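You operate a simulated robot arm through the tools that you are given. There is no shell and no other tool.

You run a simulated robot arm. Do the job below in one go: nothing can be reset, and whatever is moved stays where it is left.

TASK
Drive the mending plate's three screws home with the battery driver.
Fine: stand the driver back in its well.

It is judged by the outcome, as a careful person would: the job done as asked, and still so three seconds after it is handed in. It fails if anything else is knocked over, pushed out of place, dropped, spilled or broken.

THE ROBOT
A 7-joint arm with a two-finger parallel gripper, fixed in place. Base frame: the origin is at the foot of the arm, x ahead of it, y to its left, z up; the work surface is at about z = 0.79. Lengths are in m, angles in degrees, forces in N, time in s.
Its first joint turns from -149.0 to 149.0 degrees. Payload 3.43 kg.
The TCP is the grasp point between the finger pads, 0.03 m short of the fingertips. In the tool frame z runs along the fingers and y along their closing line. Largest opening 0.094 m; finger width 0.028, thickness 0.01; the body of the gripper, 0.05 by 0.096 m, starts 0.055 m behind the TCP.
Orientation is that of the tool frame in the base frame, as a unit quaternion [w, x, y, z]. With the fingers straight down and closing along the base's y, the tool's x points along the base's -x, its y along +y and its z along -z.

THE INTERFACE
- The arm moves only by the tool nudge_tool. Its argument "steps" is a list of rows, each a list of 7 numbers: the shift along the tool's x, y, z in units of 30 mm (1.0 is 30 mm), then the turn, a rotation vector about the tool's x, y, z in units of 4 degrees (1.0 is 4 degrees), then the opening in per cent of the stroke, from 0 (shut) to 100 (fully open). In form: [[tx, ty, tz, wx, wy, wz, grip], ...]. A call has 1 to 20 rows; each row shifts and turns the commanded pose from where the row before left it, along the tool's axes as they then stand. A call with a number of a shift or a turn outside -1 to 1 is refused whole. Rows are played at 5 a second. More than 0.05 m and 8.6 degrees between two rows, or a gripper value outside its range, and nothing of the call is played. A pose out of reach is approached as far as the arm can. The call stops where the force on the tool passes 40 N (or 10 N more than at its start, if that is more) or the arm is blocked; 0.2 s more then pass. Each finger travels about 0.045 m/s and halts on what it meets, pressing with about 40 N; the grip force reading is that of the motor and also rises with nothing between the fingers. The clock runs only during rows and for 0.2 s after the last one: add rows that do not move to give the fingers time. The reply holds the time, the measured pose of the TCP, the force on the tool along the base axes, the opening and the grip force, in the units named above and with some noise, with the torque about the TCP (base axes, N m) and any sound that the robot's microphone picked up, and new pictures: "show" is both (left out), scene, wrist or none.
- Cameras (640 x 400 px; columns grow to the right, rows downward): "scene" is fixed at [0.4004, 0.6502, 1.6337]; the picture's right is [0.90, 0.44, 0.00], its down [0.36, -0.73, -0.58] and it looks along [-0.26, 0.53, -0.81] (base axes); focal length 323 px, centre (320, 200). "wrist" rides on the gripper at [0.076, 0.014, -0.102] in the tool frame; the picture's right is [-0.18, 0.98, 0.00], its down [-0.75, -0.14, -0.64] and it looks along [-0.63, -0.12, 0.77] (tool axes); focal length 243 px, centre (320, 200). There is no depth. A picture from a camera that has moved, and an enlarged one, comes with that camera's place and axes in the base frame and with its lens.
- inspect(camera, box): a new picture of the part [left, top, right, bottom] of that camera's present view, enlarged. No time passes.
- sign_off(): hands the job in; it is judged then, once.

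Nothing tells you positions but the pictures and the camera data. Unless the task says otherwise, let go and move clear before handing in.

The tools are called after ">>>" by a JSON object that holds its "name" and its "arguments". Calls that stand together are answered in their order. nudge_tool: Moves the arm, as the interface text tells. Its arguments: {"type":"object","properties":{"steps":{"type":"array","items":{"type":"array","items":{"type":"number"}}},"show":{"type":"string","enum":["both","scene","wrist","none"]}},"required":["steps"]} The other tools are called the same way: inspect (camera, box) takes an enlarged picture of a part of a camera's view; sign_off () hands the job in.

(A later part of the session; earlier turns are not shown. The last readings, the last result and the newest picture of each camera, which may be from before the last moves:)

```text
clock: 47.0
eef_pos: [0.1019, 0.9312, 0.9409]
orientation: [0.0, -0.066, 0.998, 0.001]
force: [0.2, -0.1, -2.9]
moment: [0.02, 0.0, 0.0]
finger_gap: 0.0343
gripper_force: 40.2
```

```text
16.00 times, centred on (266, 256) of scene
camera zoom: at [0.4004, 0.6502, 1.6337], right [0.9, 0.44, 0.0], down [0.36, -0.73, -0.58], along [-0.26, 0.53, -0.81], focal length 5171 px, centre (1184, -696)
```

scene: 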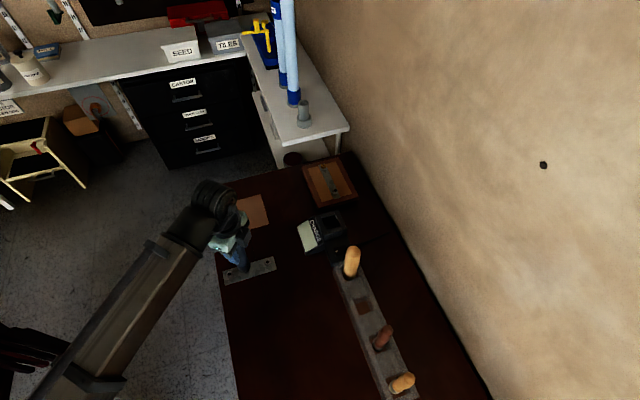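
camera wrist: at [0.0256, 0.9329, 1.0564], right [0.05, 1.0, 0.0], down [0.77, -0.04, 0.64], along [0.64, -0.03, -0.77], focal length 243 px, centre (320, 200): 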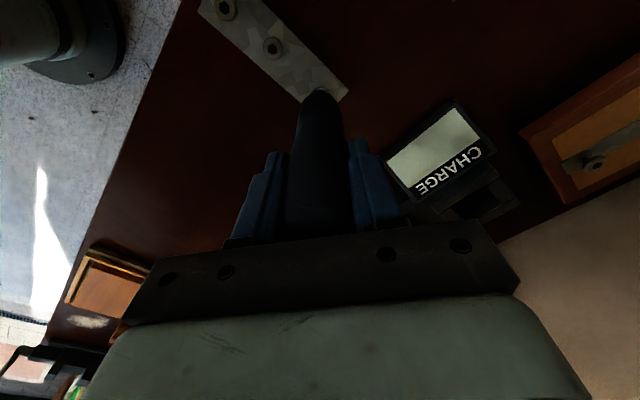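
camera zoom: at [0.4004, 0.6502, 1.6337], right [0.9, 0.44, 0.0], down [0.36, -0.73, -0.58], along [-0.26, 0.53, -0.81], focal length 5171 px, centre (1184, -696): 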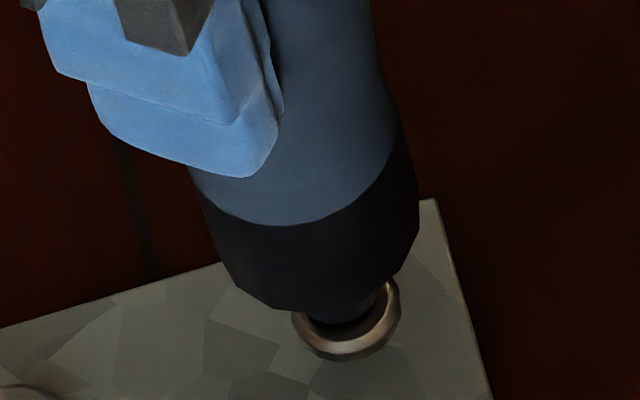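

>>> {"name": "nudge_tool", "arguments": {"steps": [[0, 0, 0.03, 0, 0, 0, 0], [0, 0, 0.03, 0, 0, 0, 0], [0, 0, 0.03, 0, 0, 0, 0], [0, 0, 0.03, 0, 0, 0, 0], [0, 0, 0.03, 0, 0, 0, 0], [0, 0, 0.03, 0, 0, 0, 0], [0, 0, 0.03, 0, 0, 0, 0], [0, 0, 0, 0, 0, 0, 0]], "show": "none"}}

>>> {"name": "inspect", "arguments": {"camera": "scene", "box": [252, 246, 280, 266]}}

```text
clock: 48.8
eef_pos: [0.1029, 0.9321, 0.9315]
orientation: [0.001, -0.065, 0.998, 0.0]
force: [0.0, 0.1, 1.2]
moment: [0.01, 0.0, 0.0]
finger_gap: 0.0341
gripper_force: 40.5
```

```text
16.00 times, centred on (266, 256) of scene
camera zoom: at [0.4004, 0.6502, 1.6337], right [0.9, 0.44, 0.0], down [0.36, -0.73, -0.58], along [-0.26, 0.53, -0.81], focal length 5171 px, centre (1184, -696)
```

zoom: 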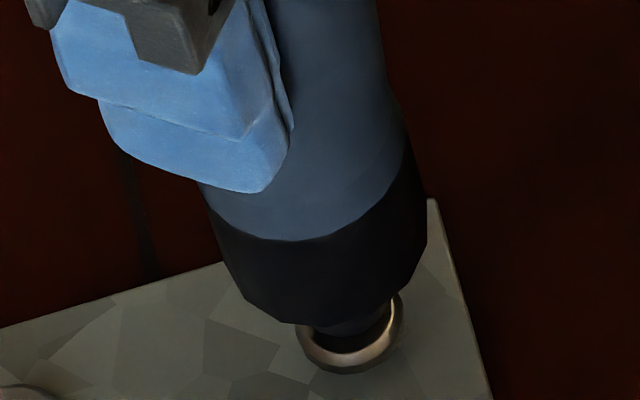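

Screw C is going down with about 4 N of contact. Continuing.

>>> {"name": "nudge_tool", "arguments": {"steps": [[0, 0, 0.03, 0, 0, 0, 0], [0, 0, 0.03, 0, 0, 0, 0], [0, 0, 0.03, 0, 0, 0, 0], [0, 0, 0.03, 0, 0, 0, 0], [0, 0, 0, 0, 0, 0, 0], [0, 0, 0, 0, 0, 0, 0]], "show": "none"}}

>>> {"name": "inspect", "arguments": {"camera": "scene", "box": [252, 246, 280, 266]}}

```text
clock: 50.2
eef_pos: [0.1025, 0.9318, 0.9292]
orientation: [0.0, -0.065, 0.998, 0.0]
force: [1.7, 2.9, 2.3]
moment: [0.48, -0.11, 0.0]
finger_gap: 0.0341
gripper_force: 39.5
```

```text
16.00 times, centred on (266, 256) of scene
camera zoom: at [0.4004, 0.6502, 1.6337], right [0.9, 0.44, 0.0], down [0.36, -0.73, -0.58], along [-0.26, 0.53, -0.81], focal length 5171 px, centre (1184, -696)
```

zoom: 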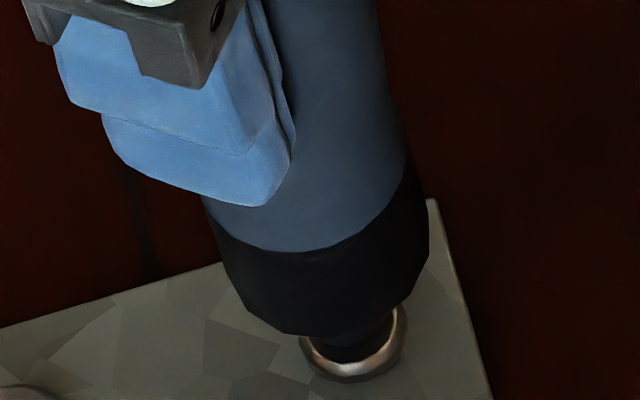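

>>> {"name": "nudge_tool", "arguments": {"steps": [[0, 0, 0.03, 0, 0, 0, 0], [0, 0, 0.03, 0, 0, 0, 0], [0, 0, 0.03, 0, 0, 0, 0], [0, 0, 0, 0, 0, 0, 0], [0, 0, 0, 0, 0, 0, 0]], "show": "none"}}

>>> {"name": "inspect", "arguments": {"camera": "scene", "box": [252, 246, 280, 266]}}

```text
clock: 51.4
eef_pos: [0.1029, 0.932, 0.9268]
orientation: [0.0, -0.066, 0.998, 0.0]
force: [1.0, 1.6, 7.5]
moment: [0.16, -0.19, 0.04]
finger_gap: 0.0341
gripper_force: 39.7
```

```text
16.00 times, centred on (266, 256) of scene
camera zoom: at [0.4004, 0.6502, 1.6337], right [0.9, 0.44, 0.0], down [0.36, -0.73, -0.58], along [-0.26, 0.53, -0.81], focal length 5171 px, centre (1184, -696)
```

zoom: 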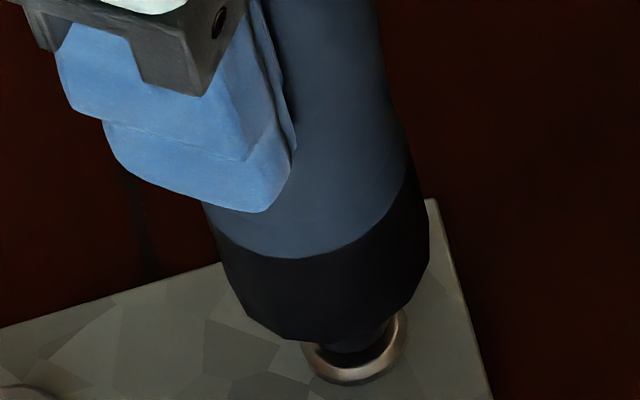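

>>> {"name": "nudge_tool", "arguments": {"steps": [[0, 0, 0.03, 0, 0, 0, 0], [0, 0, 0.03, 0, 0, 0, 0], [0, 0, 0, 0, 0, 0, 0], [0, 0, 0, 0, 0, 0, 0], [0, 0, 0, 0, 0, 0, 0]], "show": "none"}}

>>> {"name": "inspect", "arguments": {"camera": "scene", "box": [252, 246, 280, 266]}}

```text
clock: 52.6
eef_pos: [0.103, 0.9314, 0.9253]
orientation: [-0.001, -0.066, 0.998, 0.001]
force: [-1.2, 2.5, 22.8]
moment: [0.33, 0.24, -0.03]
finger_gap: 0.0342
gripper_force: 39.7
```

```text
16.00 times, centred on (266, 256) of scene
camera zoom: at [0.4004, 0.6502, 1.6337], right [0.9, 0.44, 0.0], down [0.36, -0.73, -0.58], along [-0.26, 0.53, -0.81], focal length 5171 px, centre (1184, -696)
```

zoom: 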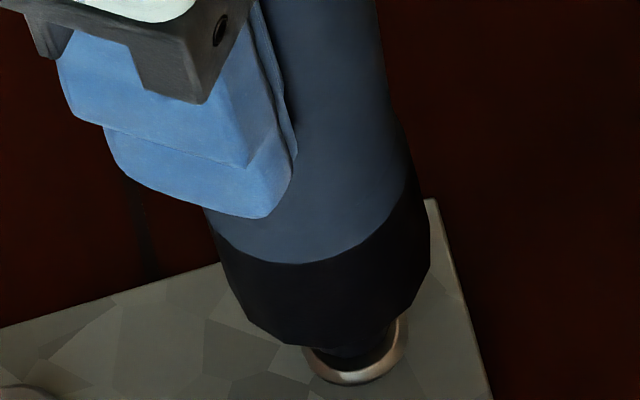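

Contact rose to 26 N with no further movement, so screw C is bottomed. Lifting off to inspect.

>>> {"name": "nudge_tool", "arguments": {"steps": [[0, 0, -0.5, 0, 0, 0, 0], [0, 0, -0.7, 0, 0, 0, 0], [0, 0, -0.7, 0, 0, 0, 0], [0, 0, -0.3, 0, 0, 0, 0], [0, 0, 0, 0, 0, 0, 0]], "show": "none"}}

>>> {"name": "inspect", "arguments": {"camera": "scene", "box": [261, 254, 275, 264]}}

>>> {"name": "inspect", "arguments": {"camera": "scene", "box": [215, 250, 285, 290]}}

>>> {"name": "inspect", "arguments": {"camera": "wrist", "box": [190, 0, 370, 120]}}

```text
clock: 53.8
eef_pos: [0.1024, 0.9314, 0.9902]
orientation: [0.0, -0.066, 0.998, 0.0]
force: [-0.1, -0.1, -3.6]
moment: [-0.02, -0.02, 0.02]
finger_gap: 0.0342
gripper_force: 39.9
```

```text
16.00 times, centred on (268, 259) of scene
camera zoom: at [0.4004, 0.6502, 1.6337], right [0.9, 0.44, 0.0], down [0.36, -0.73, -0.58], along [-0.26, 0.53, -0.81], focal length 5171 px, centre (1152, -744)
```

zoom: 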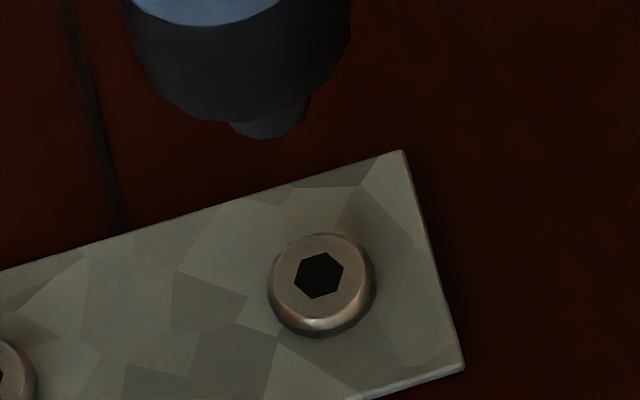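

```text
9.14 times, centred on (250, 270) of scene
camera zoom: at [0.4004, 0.6502, 1.6337], right [0.9, 0.44, 0.0], down [0.36, -0.73, -0.58], along [-0.26, 0.53, -0.81], focal length 2955 px, centre (960, -440)
```

zoom: 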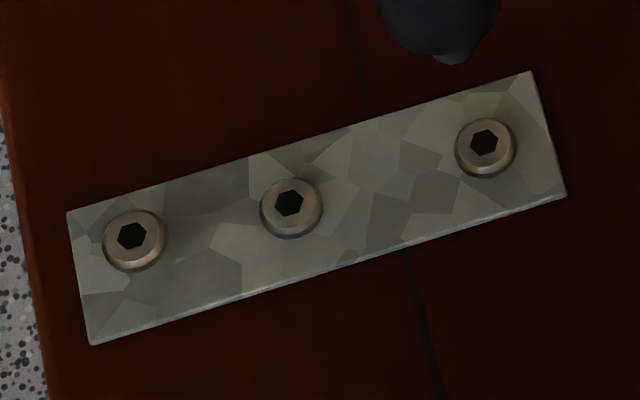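

```text
3.33 times, centred on (280, 60) of wrist
camera zoom: at [0.0251, 0.9358, 1.0928], right [0.05, 1.0, 0.0], down [0.77, -0.04, 0.64], along [0.64, -0.03, -0.77], focal length 809 px, centre (453, 667)
```

zoom: 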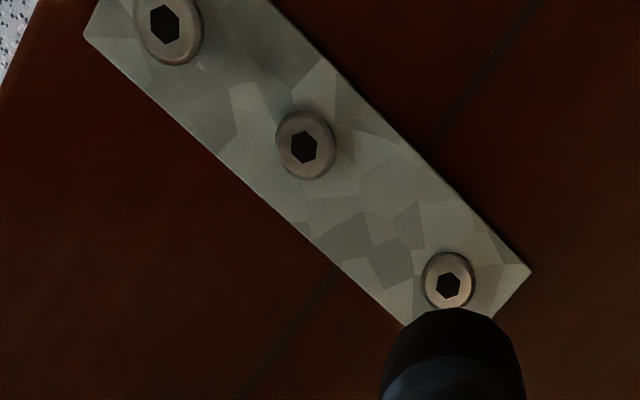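

Screw C is seated (head top ≈ z 0.799), and its socket has turned. Now I move to screw A, 105 mm back along the plate.

>>> {"name": "nudge_tool", "arguments": {"steps": [[0.926, -0.722, 0, 0, 0, 0, 0], [0.926, -0.722, 0, 0, 0, 0, 0], [0.926, -0.722, 0, 0, 0, 0, 0], [0, 0, 0.5, 0, 0, 0, 0], [0, 0, 0.5, 0, 0, 0, 0], [0, 0, 0, 0, 0, 0, 0]], "show": "none"}}

>>> {"name": "inspect", "arguments": {"camera": "scene", "box": [216, 260, 244, 280]}}

>>> {"name": "inspect", "arguments": {"camera": "wrist", "box": [270, 10, 390, 130]}}

```text
clock: 55.2
eef_pos: [0.0267, 0.8577, 0.9595]
orientation: [0.0, -0.065, 0.998, 0.0]
force: [-0.2, -0.5, -2.8]
moment: [-0.03, 0.03, -0.01]
finger_gap: 0.0344
gripper_force: 40.2
```

```text
16.00 times, centred on (230, 270) of scene
camera zoom: at [0.4004, 0.6502, 1.6337], right [0.9, 0.44, 0.0], down [0.36, -0.73, -0.58], along [-0.26, 0.53, -0.81], focal length 5171 px, centre (1760, -920)
```

zoom: 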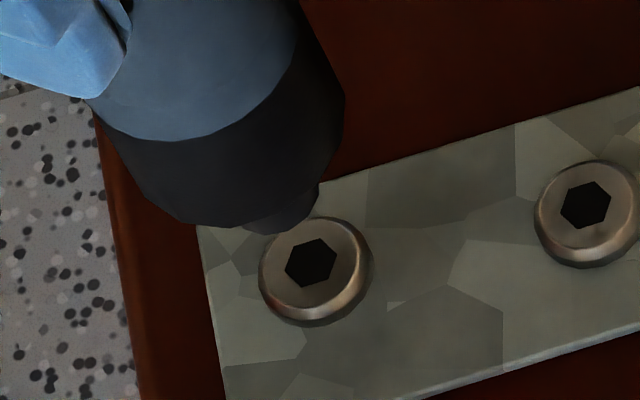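

```text
3.33 times, centred on (330, 70) of wrist
camera zoom: at [-0.0502, 0.8617, 1.0612], right [0.05, 1.0, 0.0], down [0.77, -0.04, 0.64], along [0.64, -0.03, -0.77], focal length 809 px, centre (287, 633)
```

zoom: 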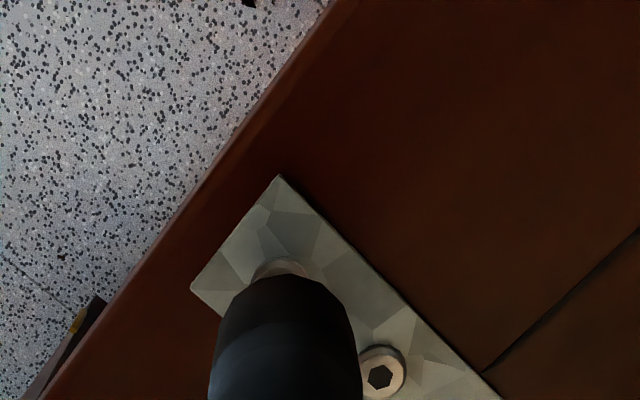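

Screw A needs only about a 1.5 mm correction. I'll correct, lower and drive it.

>>> {"name": "nudge_tool", "arguments": {"steps": [[-0.015, -0.045, 0, 0, 0, 0, 0], [0, 0, 0.25, 0, 0, 0, 0], [0, 0, 0.2, 0, 0, 0, 0], [0, 0, 0.03, 0, 0, 0, 0], [0, 0, 0.03, 0, 0, 0, 0], [0, 0, 0.03, 0, 0, 0, 0], [0, 0, 0.03, 0, 0, 0, 0], [0, 0, 0.03, 0, 0, 0, 0], [0, 0, 0.03, 0, 0, 0, 0], [0, 0, 0, 0, 0, 0, 0]], "show": "none"}}

>>> {"name": "inspect", "arguments": {"camera": "scene", "box": [216, 260, 244, 280]}}

```text
clock: 57.4
eef_pos: [0.0291, 0.8546, 0.9425]
orientation: [0.0, -0.065, 0.998, 0.0]
force: [-0.3, 0.4, -3.6]
moment: [0.03, 0.02, 0.0]
finger_gap: 0.034
gripper_force: 39.7
```

```text
16.00 times, centred on (230, 270) of scene
camera zoom: at [0.4004, 0.6502, 1.6337], right [0.9, 0.44, 0.0], down [0.36, -0.73, -0.58], along [-0.26, 0.53, -0.81], focal length 5171 px, centre (1760, -920)
```

zoom: 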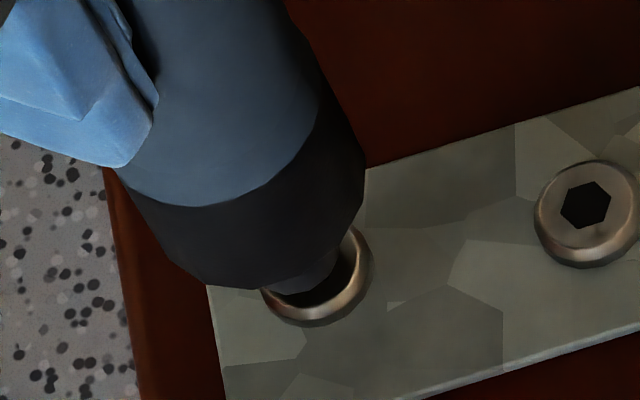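

>>> {"name": "inspect", "arguments": {"camera": "scene", "box": [224, 266, 236, 276]}}

>>> {"name": "inspect", "arguments": {"camera": "wrist", "box": [290, 50, 350, 110]}}

```text
16.00 times, centred on (230, 271) of scene
camera zoom: at [0.4004, 0.6502, 1.6337], right [0.9, 0.44, 0.0], down [0.36, -0.73, -0.58], along [-0.26, 0.53, -0.81], focal length 5171 px, centre (1760, -936)
```

zoom: 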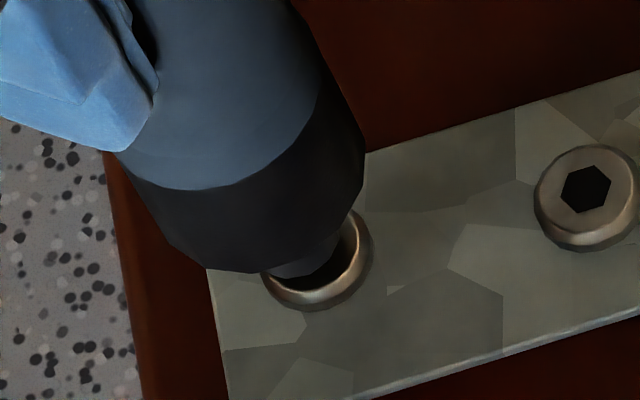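

```text
6.67 times, centred on (320, 80) of wrist
camera zoom: at [-0.0489, 0.859, 1.0437], right [0.05, 1.0, 0.0], down [0.77, -0.04, 0.64], along [0.64, -0.03, -0.77], focal length 1618 px, centre (320, 1000)
```

zoom: 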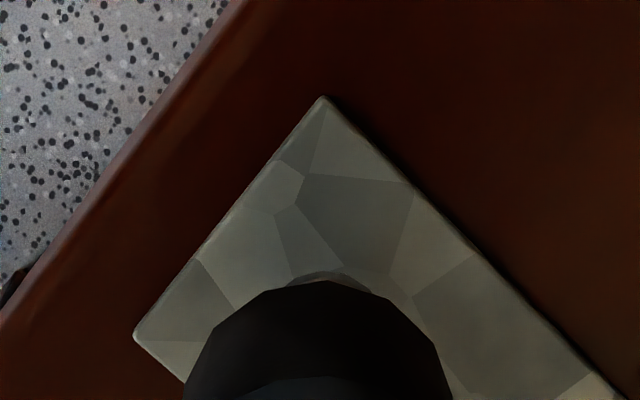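

The tip is slightly off (about 2 mm short in +y). I'll correct before contact and re-check.

>>> {"name": "nudge_tool", "arguments": {"steps": [[0, 0.06, 0, 0, 0, 0, 0], [0, 0, 0, 0, 0, 0, 0], [0, 0, 0, 0, 0, 0, 0]], "show": "none"}}

>>> {"name": "inspect", "arguments": {"camera": "scene", "box": [224, 266, 236, 276]}}

>>> {"name": "inspect", "arguments": {"camera": "wrist", "box": [290, 50, 350, 110]}}

```text
clock: 58.2
eef_pos: [0.0288, 0.8573, 0.942]
orientation: [-0.001, -0.066, 0.998, 0.0]
force: [0.5, 1.1, -3.3]
moment: [0.02, 0.0, -0.01]
finger_gap: 0.0343
gripper_force: 39.9
```

```text
16.00 times, centred on (230, 271) of scene
camera zoom: at [0.4004, 0.6502, 1.6337], right [0.9, 0.44, 0.0], down [0.36, -0.73, -0.58], along [-0.26, 0.53, -0.81], focal length 5171 px, centre (1760, -936)
```

zoom: 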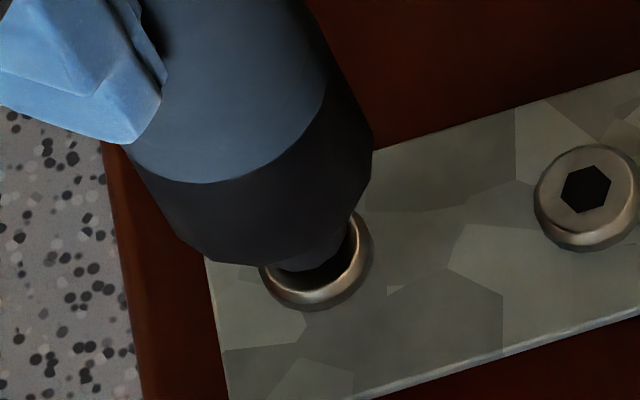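

```text
6.67 times, centred on (320, 80) of wrist
camera zoom: at [-0.0486, 0.8606, 1.0433], right [0.05, 1.0, 0.0], down [0.77, -0.04, 0.64], along [0.64, -0.03, -0.77], focal length 1618 px, centre (320, 1000)
```

zoom: 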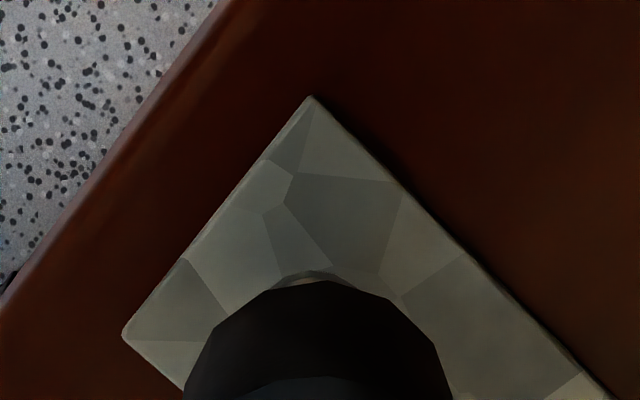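

Now well centred. Driving screw A in small steps.

>>> {"name": "nudge_tool", "arguments": {"steps": [[0, 0, 0.03, 0, 0, 0, 0], [0, 0, 0.03, 0, 0, 0, 0], [0, 0, 0.03, 0, 0, 0, 0], [0, 0, 0.03, 0, 0, 0, 0], [0, 0, 0.03, 0, 0, 0, 0], [0, 0, 0.03, 0, 0, 0, 0], [0, 0, 0.03, 0, 0, 0, 0], [0, 0, 0, 0, 0, 0, 0], [0, 0, 0, 0, 0, 0, 0]], "show": "none"}}

>>> {"name": "inspect", "arguments": {"camera": "scene", "box": [224, 266, 236, 276]}}

```text
clock: 60.2
eef_pos: [0.0281, 0.8574, 0.9363]
orientation: [0.0, -0.066, 0.998, 0.0]
force: [-2.7, 0.9, 1.8]
moment: [0.11, 0.41, 0.01]
finger_gap: 0.0341
gripper_force: 40.4
```

```text
16.00 times, centred on (230, 271) of scene
camera zoom: at [0.4004, 0.6502, 1.6337], right [0.9, 0.44, 0.0], down [0.36, -0.73, -0.58], along [-0.26, 0.53, -0.81], focal length 5171 px, centre (1760, -936)
```

zoom: 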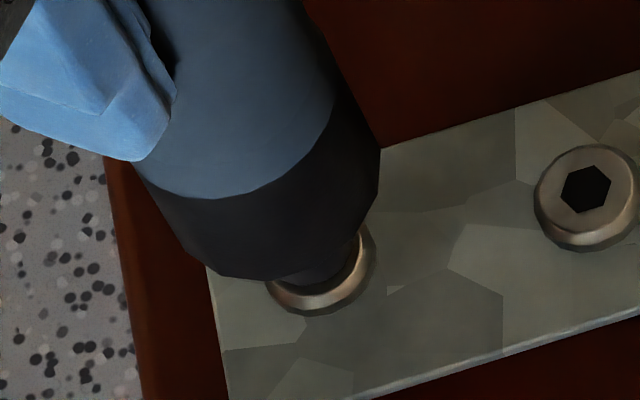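

>>> {"name": "nudge_tool", "arguments": {"steps": [[0, 0, 0.03, 0, 0, 0, 0], [0, 0, 0.03, 0, 0, 0, 0], [0, 0, 0.03, 0, 0, 0, 0], [0, 0, 0.03, 0, 0, 0, 0], [0, 0, 0.03, 0, 0, 0, 0], [0, 0, 0.03, 0, 0, 0, 0], [0, 0, 0, 0, 0, 0, 0], [0, 0, 0, 0, 0, 0, 0]], "show": "none"}}

>>> {"name": "inspect", "arguments": {"camera": "scene", "box": [224, 266, 236, 276]}}

```text
clock: 62.0
eef_pos: [0.029, 0.8564, 0.931]
orientation: [0.001, -0.065, 0.998, 0.0]
force: [3.7, 2.2, 1.5]
moment: [0.19, -0.36, 0.0]
finger_gap: 0.0343
gripper_force: 40.0
```

```text
16.00 times, centred on (230, 271) of scene
camera zoom: at [0.4004, 0.6502, 1.6337], right [0.9, 0.44, 0.0], down [0.36, -0.73, -0.58], along [-0.26, 0.53, -0.81], focal length 5171 px, centre (1760, -936)
```

zoom: 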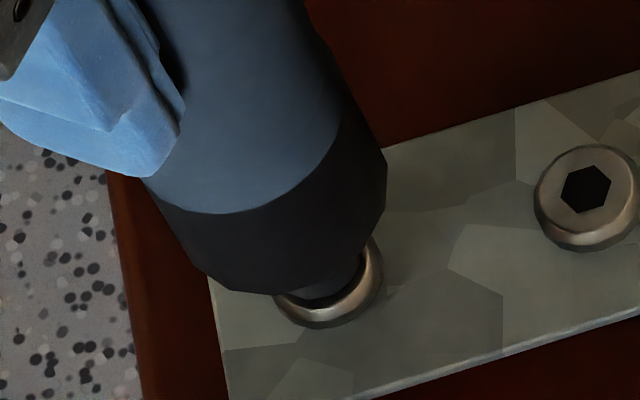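

>>> {"name": "nudge_tool", "arguments": {"steps": [[0, 0, 0.03, 0, 0, 0, 0], [0, 0, 0.03, 0, 0, 0, 0], [0, 0, 0.03, 0, 0, 0, 0], [0, 0, 0.03, 0, 0, 0, 0], [0, 0, 0, 0, 0, 0, 0], [0, 0, 0, 0, 0, 0, 0]], "show": "none"}}

>>> {"name": "inspect", "arguments": {"camera": "scene", "box": [224, 266, 236, 276]}}

```text
clock: 63.4
eef_pos: [0.0278, 0.8559, 0.9262]
orientation: [0.0, -0.066, 0.998, 0.0]
force: [0.4, -0.6, 6.1]
moment: [-0.04, -0.05, -0.03]
finger_gap: 0.0342
gripper_force: 39.6
```

```text
16.00 times, centred on (230, 271) of scene
camera zoom: at [0.4004, 0.6502, 1.6337], right [0.9, 0.44, 0.0], down [0.36, -0.73, -0.58], along [-0.26, 0.53, -0.81], focal length 5171 px, centre (1760, -936)
```

zoom: 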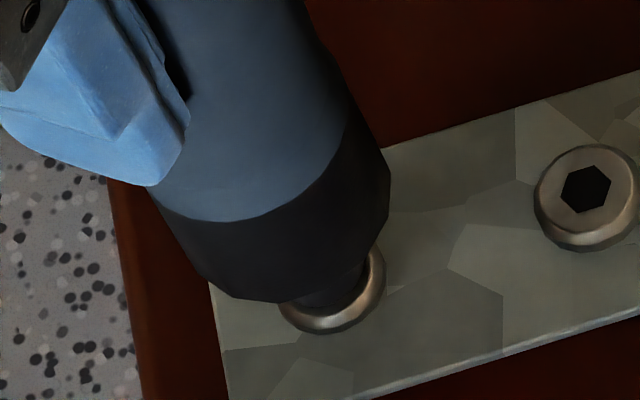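

>>> {"name": "nudge_tool", "arguments": {"steps": [[0, 0, 0.03, 0, 0, 0, 0], [0, 0, 0.03, 0, 0, 0, 0], [0, 0, 0.02, 0, 0, 0, 0], [0, 0, 0, 0, 0, 0, 0], [0, 0, 0, 0, 0, 0, 0], [0, 0, 0, 0, 0, 0, 0]], "show": "none"}}

>>> {"name": "inspect", "arguments": {"camera": "scene", "box": [224, 266, 236, 276]}}

```text
clock: 64.8
eef_pos: [0.0285, 0.8561, 0.9255]
orientation: [0.0, -0.066, 0.998, 0.001]
force: [-5.9, -0.1, 28.6]
moment: [-0.11, 0.78, 0.02]
finger_gap: 0.0341
gripper_force: 39.9
```

```text
16.00 times, centred on (230, 271) of scene
camera zoom: at [0.4004, 0.6502, 1.6337], right [0.9, 0.44, 0.0], down [0.36, -0.73, -0.58], along [-0.26, 0.53, -0.81], focal length 5171 px, centre (1760, -936)
```

zoom: 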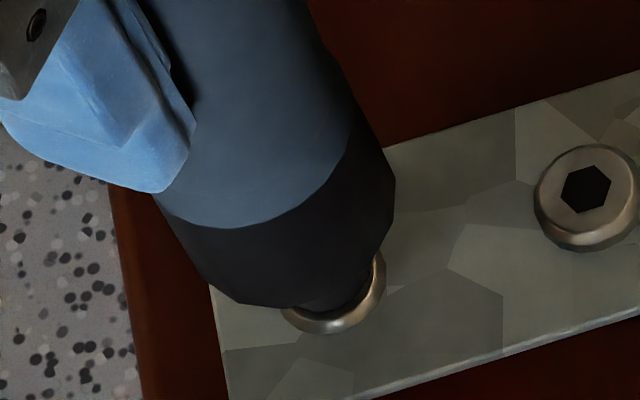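

Screw A is bottomed at 32 N contact. I'm lifting clear to check all three heads.

>>> {"name": "nudge_tool", "arguments": {"steps": [[0, 0, -0.3, 0, 0, 0, 0], [0, 0, -0.7, 0, 0, 0, 0], [0, 0, -0.9, 0, 0, 0, 0], [0, 0, -0.9, 0, 0, 0, 0], [0, 0, -0.9, 0, 0, 0, 0], [0.5, 0, -0.5, 0, 0, 0, 0], [0, 0, 0, 0, 0, 0, 0]]}}

>>> {"name": "inspect", "arguments": {"camera": "scene", "box": [215, 250, 285, 290]}}

>>> {"name": "inspect", "arguments": {"camera": "wrist", "box": [270, 20, 390, 140]}}

>>> {"name": "inspect", "arguments": {"camera": "scene", "box": [223, 266, 237, 276]}}

```text
clock: 66.4
eef_pos: [0.0149, 0.8538, 1.0506]
orientation: [0.0, -0.065, 0.998, 0.0]
force: [0.2, -0.8, -3.3]
moment: [-0.04, 0.03, 0.01]
finger_gap: 0.0343
gripper_force: 39.7
camera wrist: at [-0.0638, 0.8577, 1.1525], right [0.05, 1.0, 0.0], down [0.77, -0.04, 0.64], along [0.64, -0.04, -0.77], focal length 243 px, centre (320, 200)
```

scene: 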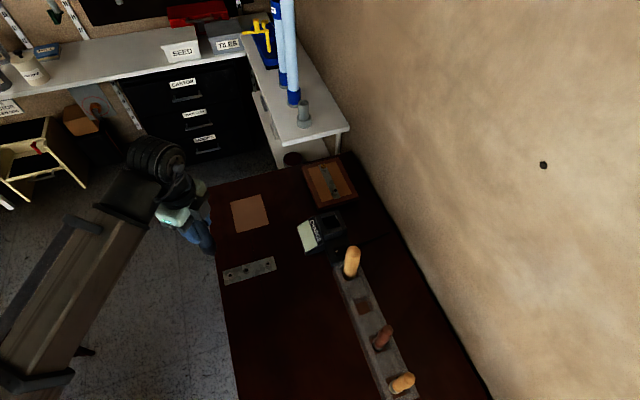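
wrist: 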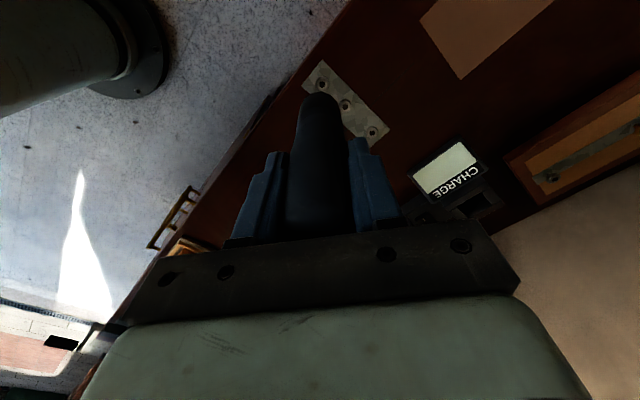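

```text
9.14 times, centred on (250, 270) of scene
camera zoom: at [0.4004, 0.6502, 1.6337], right [0.9, 0.44, 0.0], down [0.36, -0.73, -0.58], along [-0.26, 0.53, -0.81], focal length 2955 px, centre (960, -440)
```

zoom: 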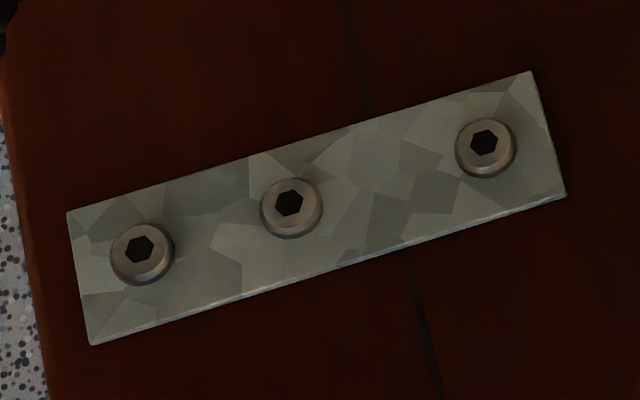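

```text
3.33 times, centred on (330, 80) of wrist
camera zoom: at [-0.0638, 0.8577, 1.1525], right [0.05, 1.0, 0.0], down [0.77, -0.04, 0.64], along [0.64, -0.04, -0.77], focal length 809 px, centre (287, 600)
```

zoom: 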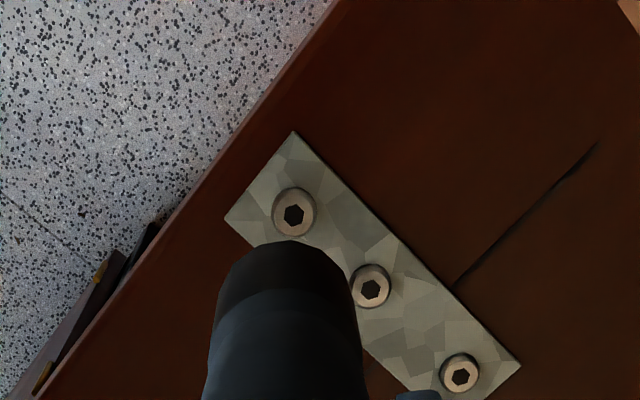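

```text
16.00 times, centred on (230, 271) of scene
camera zoom: at [0.4004, 0.6502, 1.6337], right [0.9, 0.44, 0.0], down [0.36, -0.73, -0.58], along [-0.26, 0.53, -0.81], focal length 5171 px, centre (1760, -936)
```

zoom: 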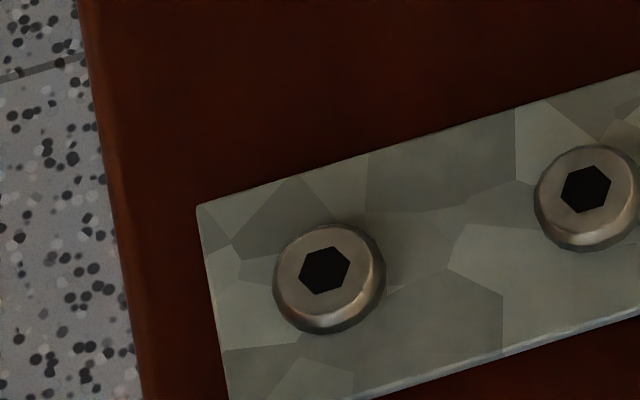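

All three heads are in line at the same height, seated on the plate, and the plate hasn't shifted. Next I raise the driver, turn the wrist back to the pick orientation, and carry it above its well.

>>> {"name": "nudge_tool", "arguments": {"steps": [[0, 0, -1, 0, 0, 0, 0], [0, 0, -1, 0, 0, 0, 0], [0, 0, -0.5, 0, 0, -0.09, 0], [0, 0, 0, 0, 0, -1, 0], [0, 0, 0, 0, 0, -1, 0], [0, 0, 0, 0, 0, -1, 0], [0, 0, 0, 0, 0, -1, 0], [0, 0, 0, 0, 0, -1, 0], [0, 0, 0, 0, 0, -1, 0], [0, 0, 0, 0, 0, -1, 0], [0, 0, 0, 0, 0, -1, 0], [0, 0, 0, 0, 0, -1, 0], [0, 0, 0, 0, 0, -1, 0], [0, 0, 0, 0, 0, -1, 0], [0, 0, 0, 0, 0, -1, 0], [0, 0, 0, 0, 0, 0, 0]], "show": "none"}}

```text
clock: 69.8
eef_pos: [0.0143, 0.8546, 1.125]
orientation: [0.001, -0.469, 0.883, 0.0]
force: [-0.3, -0.3, -2.9]
moment: [-0.01, -0.03, 0.0]
finger_gap: 0.0343
gripper_force: 39.4
```

>>> {"name": "nudge_tool", "arguments": {"steps": [[-0.882, -0.899, 0, 0, 0, 0, 0], [-0.882, -0.899, 0, 0, 0, 0, 0], [-0.882, -0.899, 0, 0, 0, 0, 0], [-0.882, -0.899, 0, 0, 0, 0, 0], [-0.882, -0.899, 0, 0, 0, 0, 0], [-0.882, -0.899, 0, 0, 0, 0, 0], [-0.882, -0.899, 0, 0, 0, 0, 0], [-0.882, -0.899, 0, 0, 0, 0, 0], [-0.882, -0.899, 0, 0, 0, 0, 0], [-0.882, -0.899, 0, 0, 0, 0, 0], [0, 0, 0, 0, 0, 0, 0], [0, 0, 0, 0, 0, 0, 0]]}}

>>> {"name": "inspect", "arguments": {"camera": "wrist", "box": [260, 20, 380, 140]}}

>>> {"name": "inspect", "arguments": {"camera": "scene", "box": [330, 250, 420, 330]}}

```text
clock: 72.4
eef_pos: [0.3871, 0.9233, 1.1243]
orientation: [0.0, -0.469, 0.883, 0.0]
force: [0.5, 0.2, -3.5]
moment: [-0.03, 0.02, -0.02]
finger_gap: 0.0341
gripper_force: 40.0
camera wrist: at [0.3322, 0.8678, 1.2262], right [-0.71, 0.7, 0.0], down [0.54, 0.55, 0.64], along [0.45, 0.46, -0.77], focal length 243 px, centre (320, 200)
```

scene: 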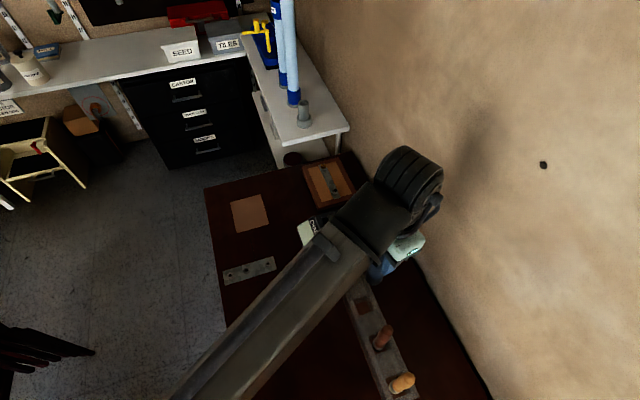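
wrist: 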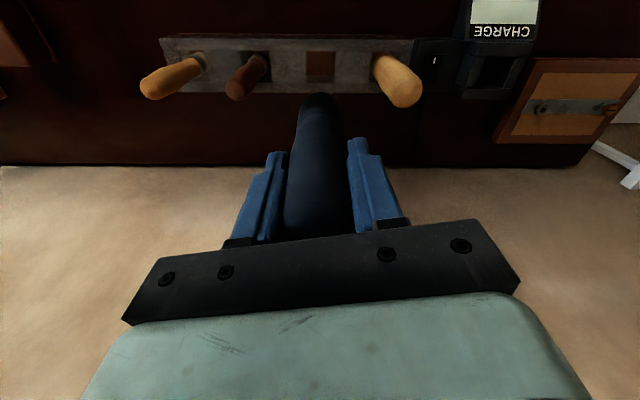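

```text
3.33 times, centred on (320, 80) of wrist
camera zoom: at [0.3322, 0.8678, 1.2262], right [-0.71, 0.7, 0.0], down [0.54, 0.55, 0.64], along [0.45, 0.46, -0.77], focal length 809 px, centre (320, 600)
```

zoom: 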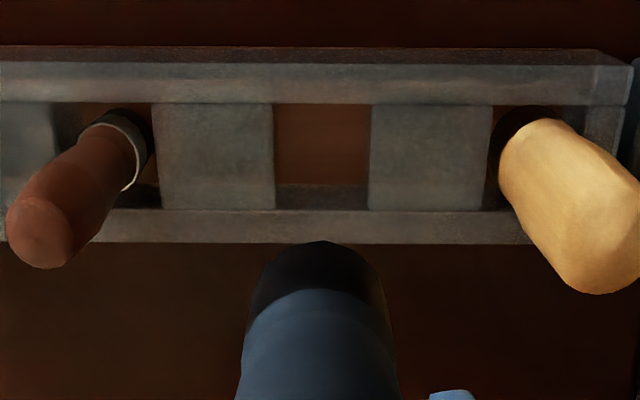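

```text
5.00 times, centred on (375, 290) of scene
camera zoom: at [0.4004, 0.6502, 1.6337], right [0.9, 0.44, 0.0], down [0.36, -0.73, -0.58], along [-0.26, 0.53, -0.81], focal length 1616 px, centre (45, -250)
```

zoom: 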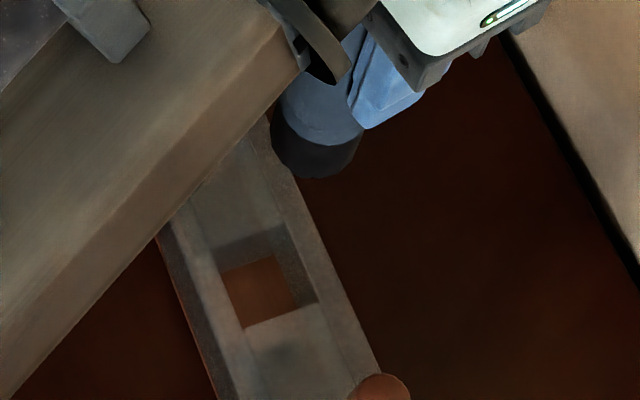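

The well is right beneath the driver: its centre is within about 1 mm of the tool axis, matching the pick pose. I'll lower until the tip is just inside the well, then check.

>>> {"name": "nudge_tool", "arguments": {"steps": [[0, 0.02, 0.8, 0, 0, 0, 0], [0, 0, 1, 0, 0, 0, 0], [0, 0, 1, 0, 0, 0, 0], [0, 0, 1, 0, 0, 0, 0], [0, 0, 0.8, 0, 0, 0, 0], [0, 0, 0.4, 0, 0, 0, 0], [0, 0, 0, 0, 0, 0, 0]]}}

>>> {"name": "inspect", "arguments": {"camera": "wrist", "box": [260, 40, 380, 160]}}

>>> {"name": "inspect", "arguments": {"camera": "scene", "box": [330, 260, 410, 320]}}

```text
clock: 74.0
eef_pos: [0.3865, 0.9228, 0.9753]
orientation: [0.0, -0.469, 0.883, 0.0]
force: [0.4, -0.3, -3.7]
moment: [-0.01, 0.0, 0.0]
finger_gap: 0.0341
gripper_force: 39.9
camera wrist: at [0.3323, 0.8682, 1.0765], right [-0.71, 0.7, 0.0], down [0.54, 0.54, 0.64], along [0.45, 0.46, -0.77], focal length 243 px, centre (320, 200)
```

scene: 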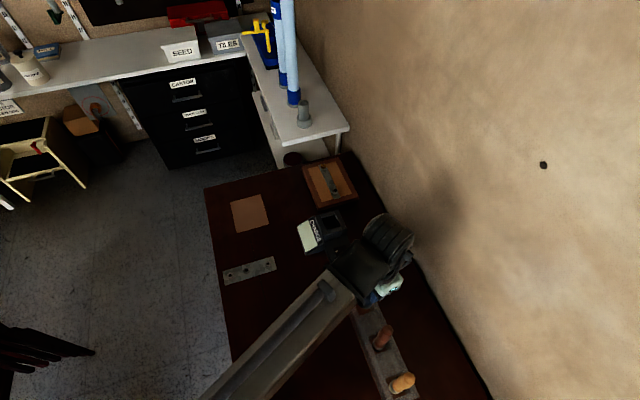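
wrist: 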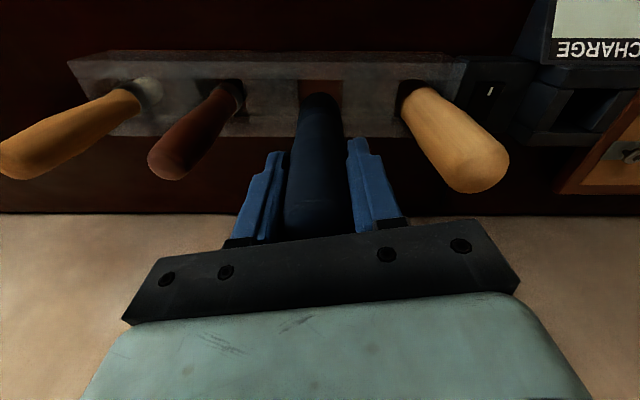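

```text
3.33 times, centred on (320, 100) of wrist
camera zoom: at [0.3323, 0.8682, 1.0765], right [-0.71, 0.7, 0.0], down [0.54, 0.54, 0.64], along [0.45, 0.46, -0.77], focal length 809 px, centre (320, 533)
```

zoom: 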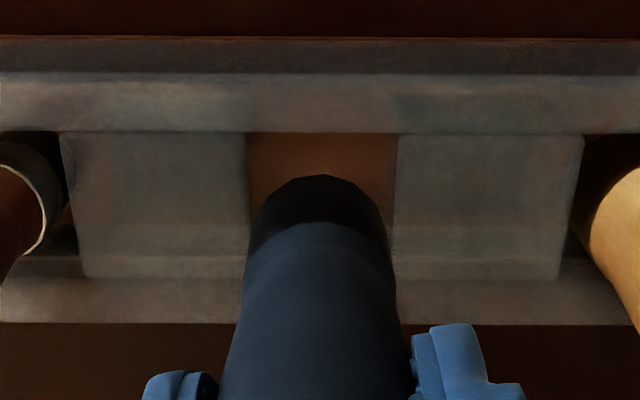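

```text
6.67 times, centred on (370, 290) of scene
camera zoom: at [0.4004, 0.6502, 1.6337], right [0.9, 0.44, 0.0], down [0.36, -0.73, -0.58], along [-0.26, 0.53, -0.81], focal length 2155 px, centre (-13, -400)
```

zoom: 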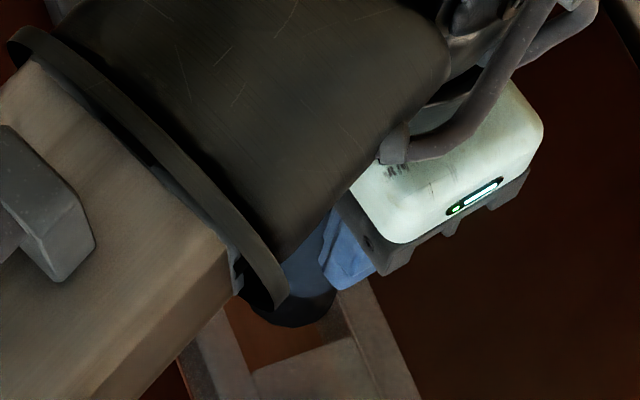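

>>> {"name": "nudge_tool", "arguments": {"steps": [[0, 0, 0.2, 0, 0, 0, 0], [0, 0, 0.2, 0, 0, 0, 0], [0, 0, 0.2, 0, 0, 0, 0], [0, 0, 0.2, 0, 0, 0, 0], [0, 0, 0.2, 0, 0, 0, 0], [0, 0, 0.1, 0, 0, 0, 0], [0, 0, 0, 0, 0, 0, 0]], "show": "wrist"}}

>>> {"name": "inspect", "arguments": {"camera": "wrist", "box": [260, 60, 380, 180]}}

```text
clock: 75.6
eef_pos: [0.3846, 0.9233, 0.9421]
orientation: [0.0, -0.469, 0.883, 0.0]
force: [-0.1, -1.0, -3.1]
moment: [-0.02, 0.03, 0.02]
finger_gap: 0.0342
gripper_force: 40.0
camera wrist: at [0.3314, 0.8679, 1.0438], right [-0.71, 0.7, 0.0], down [0.54, 0.55, 0.64], along [0.45, 0.46, -0.77], focal length 243 px, centre (320, 200)
```

wrist: 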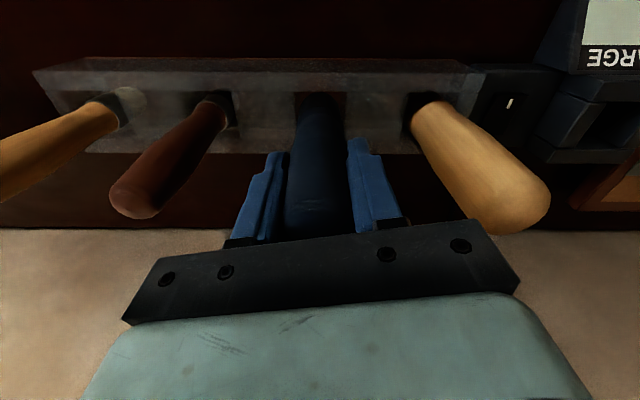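

```text
3.33 times, centred on (320, 120) of wrist
camera zoom: at [0.3314, 0.8679, 1.0438], right [-0.71, 0.7, 0.0], down [0.54, 0.55, 0.64], along [0.45, 0.46, -0.77], focal length 809 px, centre (320, 467)
```

zoom: 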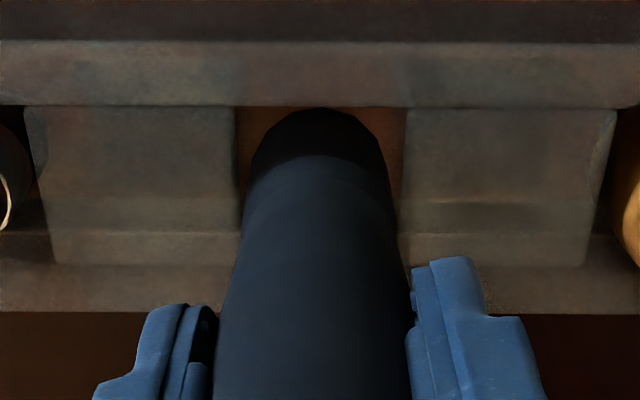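

The collar is entering the well with no contact force. Lowering the last 15 mm gently.

>>> {"name": "nudge_tool", "arguments": {"steps": [[0, 0, 0.1, 0, 0, 0, 0], [0, 0, 0.1, 0, 0, 0, 0], [0, 0, 0.1, 0, 0, 0, 0], [0, 0, 0.08, 0, 0, 0, 0], [0, 0, 0.04, 0, 0, 0, 0], [0, 0, 0, 0, 0, 0, 0]], "show": "none"}}

```text
clock: 77.0
eef_pos: [0.385, 0.9232, 0.9297]
orientation: [0.0, -0.469, 0.883, 0.0]
force: [0.6, -0.3, -2.9]
moment: [-0.02, 0.02, -0.06]
finger_gap: 0.0338
gripper_force: 40.1
```

>>> {"name": "nudge_tool", "arguments": {"steps": [[0, 0, 0.04, 0, 0, 0, 0], [0, 0, 0.04, 0, 0, 0, 0], [0, 0, 0, 0, 0, 0, 0]], "show": "none"}}

```text
clock: 77.8
eef_pos: [0.3852, 0.9227, 0.9277]
orientation: [0.001, -0.469, 0.883, 0.001]
force: [-1.7, 1.0, 7.7]
moment: [0.21, 0.13, 0.04]
finger_gap: 0.034
gripper_force: 39.8
```

The tip is on the well floor (11 N contact). I'll relieve the pressure slightly and open the fingers.

>>> {"name": "nudge_tool", "arguments": {"steps": [[0, 0, -0.02, 0, 0, 0, 0], [0, 0, 0, 0, 0, 0, 0], [0, 0, 0, 0, 0, 0, 45], [0, 0, 0, 0, 0, 0, 60], [0, 0, 0, 0, 0, 0, 80], [0, 0, 0, 0, 0, 0, 95], [0, 0, 0, 0, 0, 0, 95], [0, 0, 0, 0, 0, 0, 95]]}}

```text
clock: 79.6
eef_pos: [0.3853, 0.9233, 0.929]
orientation: [-0.001, -0.469, 0.883, 0.0]
force: [0.9, -0.4, -0.8]
moment: [-0.02, -0.01, 0.02]
finger_gap: 0.0892
gripper_force: 0.0
camera wrist: at [0.3309, 0.8678, 1.0295], right [-0.71, 0.7, 0.0], down [0.54, 0.55, 0.64], along [0.45, 0.46, -0.77], focal length 243 px, centre (320, 200)
```

scene: 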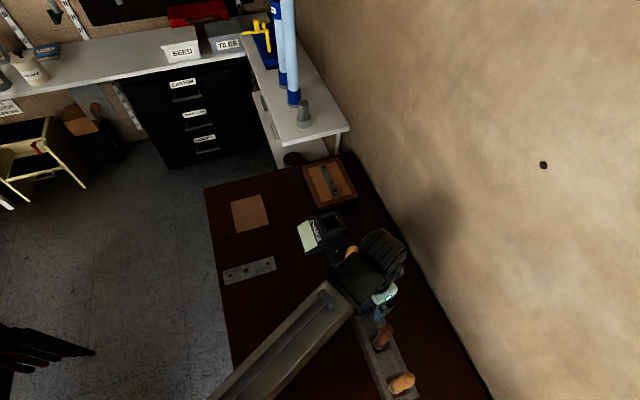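
wrist: 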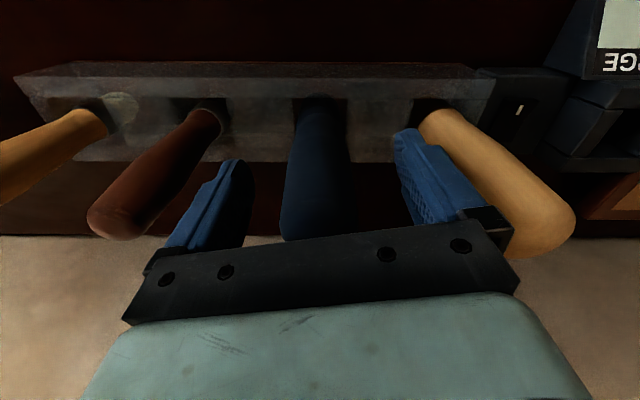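

The driver stands free in its well. I'll rise straight up and retreat.

>>> {"name": "nudge_tool", "arguments": {"steps": [[0, 0, -0.5, 0, 0, 0, 95], [0, 0, -0.8, 0, 0, 0, 95], [0, 0, -1, 0, 0, 0, 95], [0, 0, -1, 0, 0, 0, 95], [0, 0, -1, 0, 0, 0, 95], [0, 0, -1, 0, 0, 0, 95], [0.9, 0.5, 0, 0, 0, 0, 95], [0.9, 0.5, 0, 0, 0, 0, 95], [0.9, 0.5, 0, 0, 0, 0, 95], [0.9, 0.5, 0, 0, 0, 0, 95], [0.9, 0.5, 0, 0, 0, 0, 95], [0, 0, 0, 0, 0, 0, 95]]}}

>>> {"name": "inspect", "arguments": {"camera": "scene", "box": [320, 235, 430, 400]}}

>>> {"name": "inspect", "arguments": {"camera": "scene", "box": [345, 275, 395, 315]}}

>>> {"name": "inspect", "arguments": {"camera": "scene", "box": [215, 250, 285, 290]}}

```text
clock: 82.2
eef_pos: [0.2469, 0.8532, 1.088]
orientation: [0.0, -0.469, 0.883, 0.0]
force: [-0.2, 0.3, -0.7]
moment: [-0.01, 0.03, -0.01]
finger_gap: 0.0896
gripper_force: 0.1
camera wrist: at [0.1926, 0.7979, 1.1896], right [-0.71, 0.7, 0.0], down [0.54, 0.55, 0.64], along [0.45, 0.46, -0.77], focal length 243 px, centre (320, 200)
```

scene: 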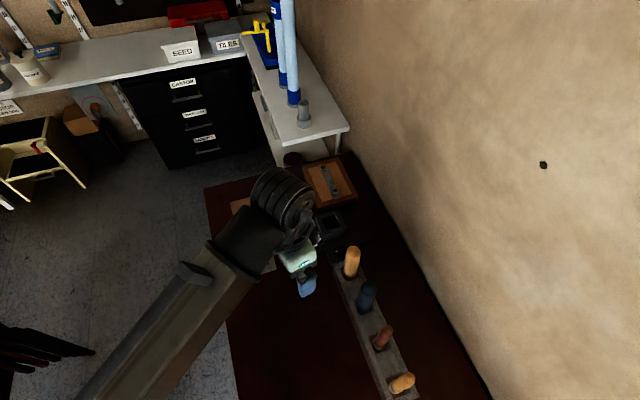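
wrist: 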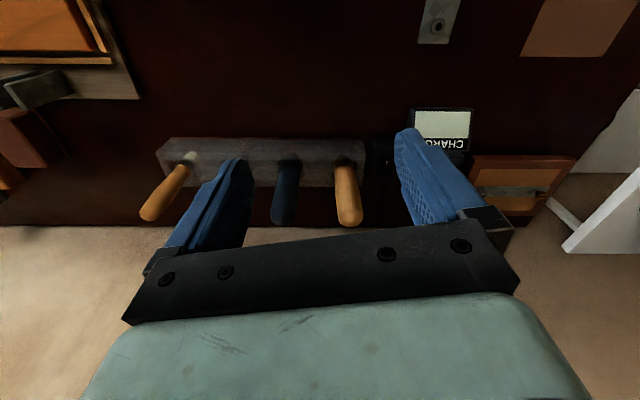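

```text
2.42 times, centred on (375, 318) of scene
camera zoom: at [0.4004, 0.6502, 1.6337], right [0.9, 0.44, 0.0], down [0.36, -0.73, -0.58], along [-0.26, 0.53, -0.81], focal length 784 px, centre (187, -85)
```

zoom: 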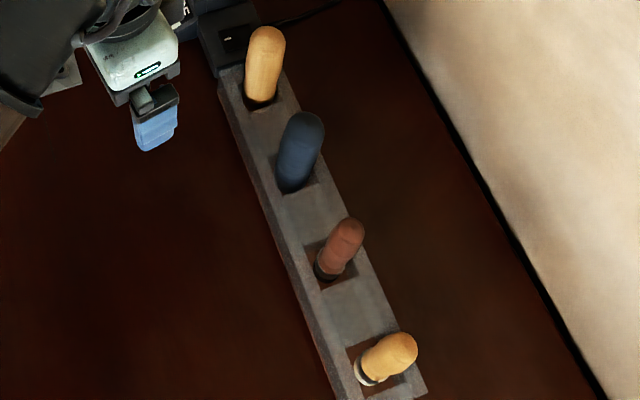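

```text
10.00 times, centred on (370, 295) of scene
camera zoom: at [0.4004, 0.6502, 1.6337], right [0.9, 0.44, 0.0], down [0.36, -0.73, -0.58], along [-0.26, 0.53, -0.81], focal length 3232 px, centre (-180, -750)
```

zoom: 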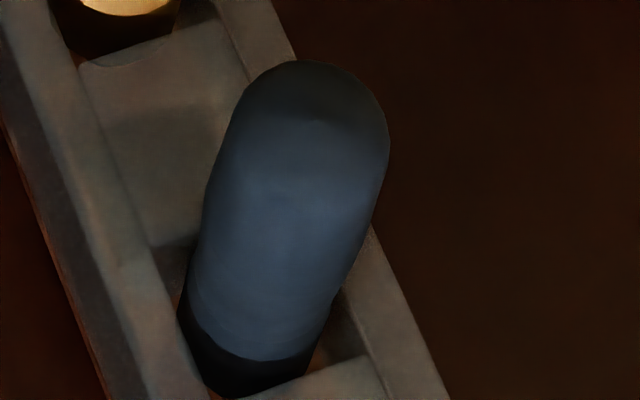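

```text
9.14 times, centred on (250, 270) of scene
camera zoom: at [0.4004, 0.6502, 1.6337], right [0.9, 0.44, 0.0], down [0.36, -0.73, -0.58], along [-0.26, 0.53, -0.81], focal length 2955 px, centre (960, -440)
```

zoom: 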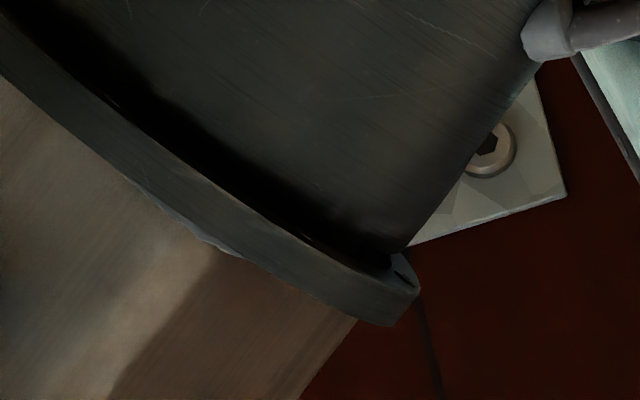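

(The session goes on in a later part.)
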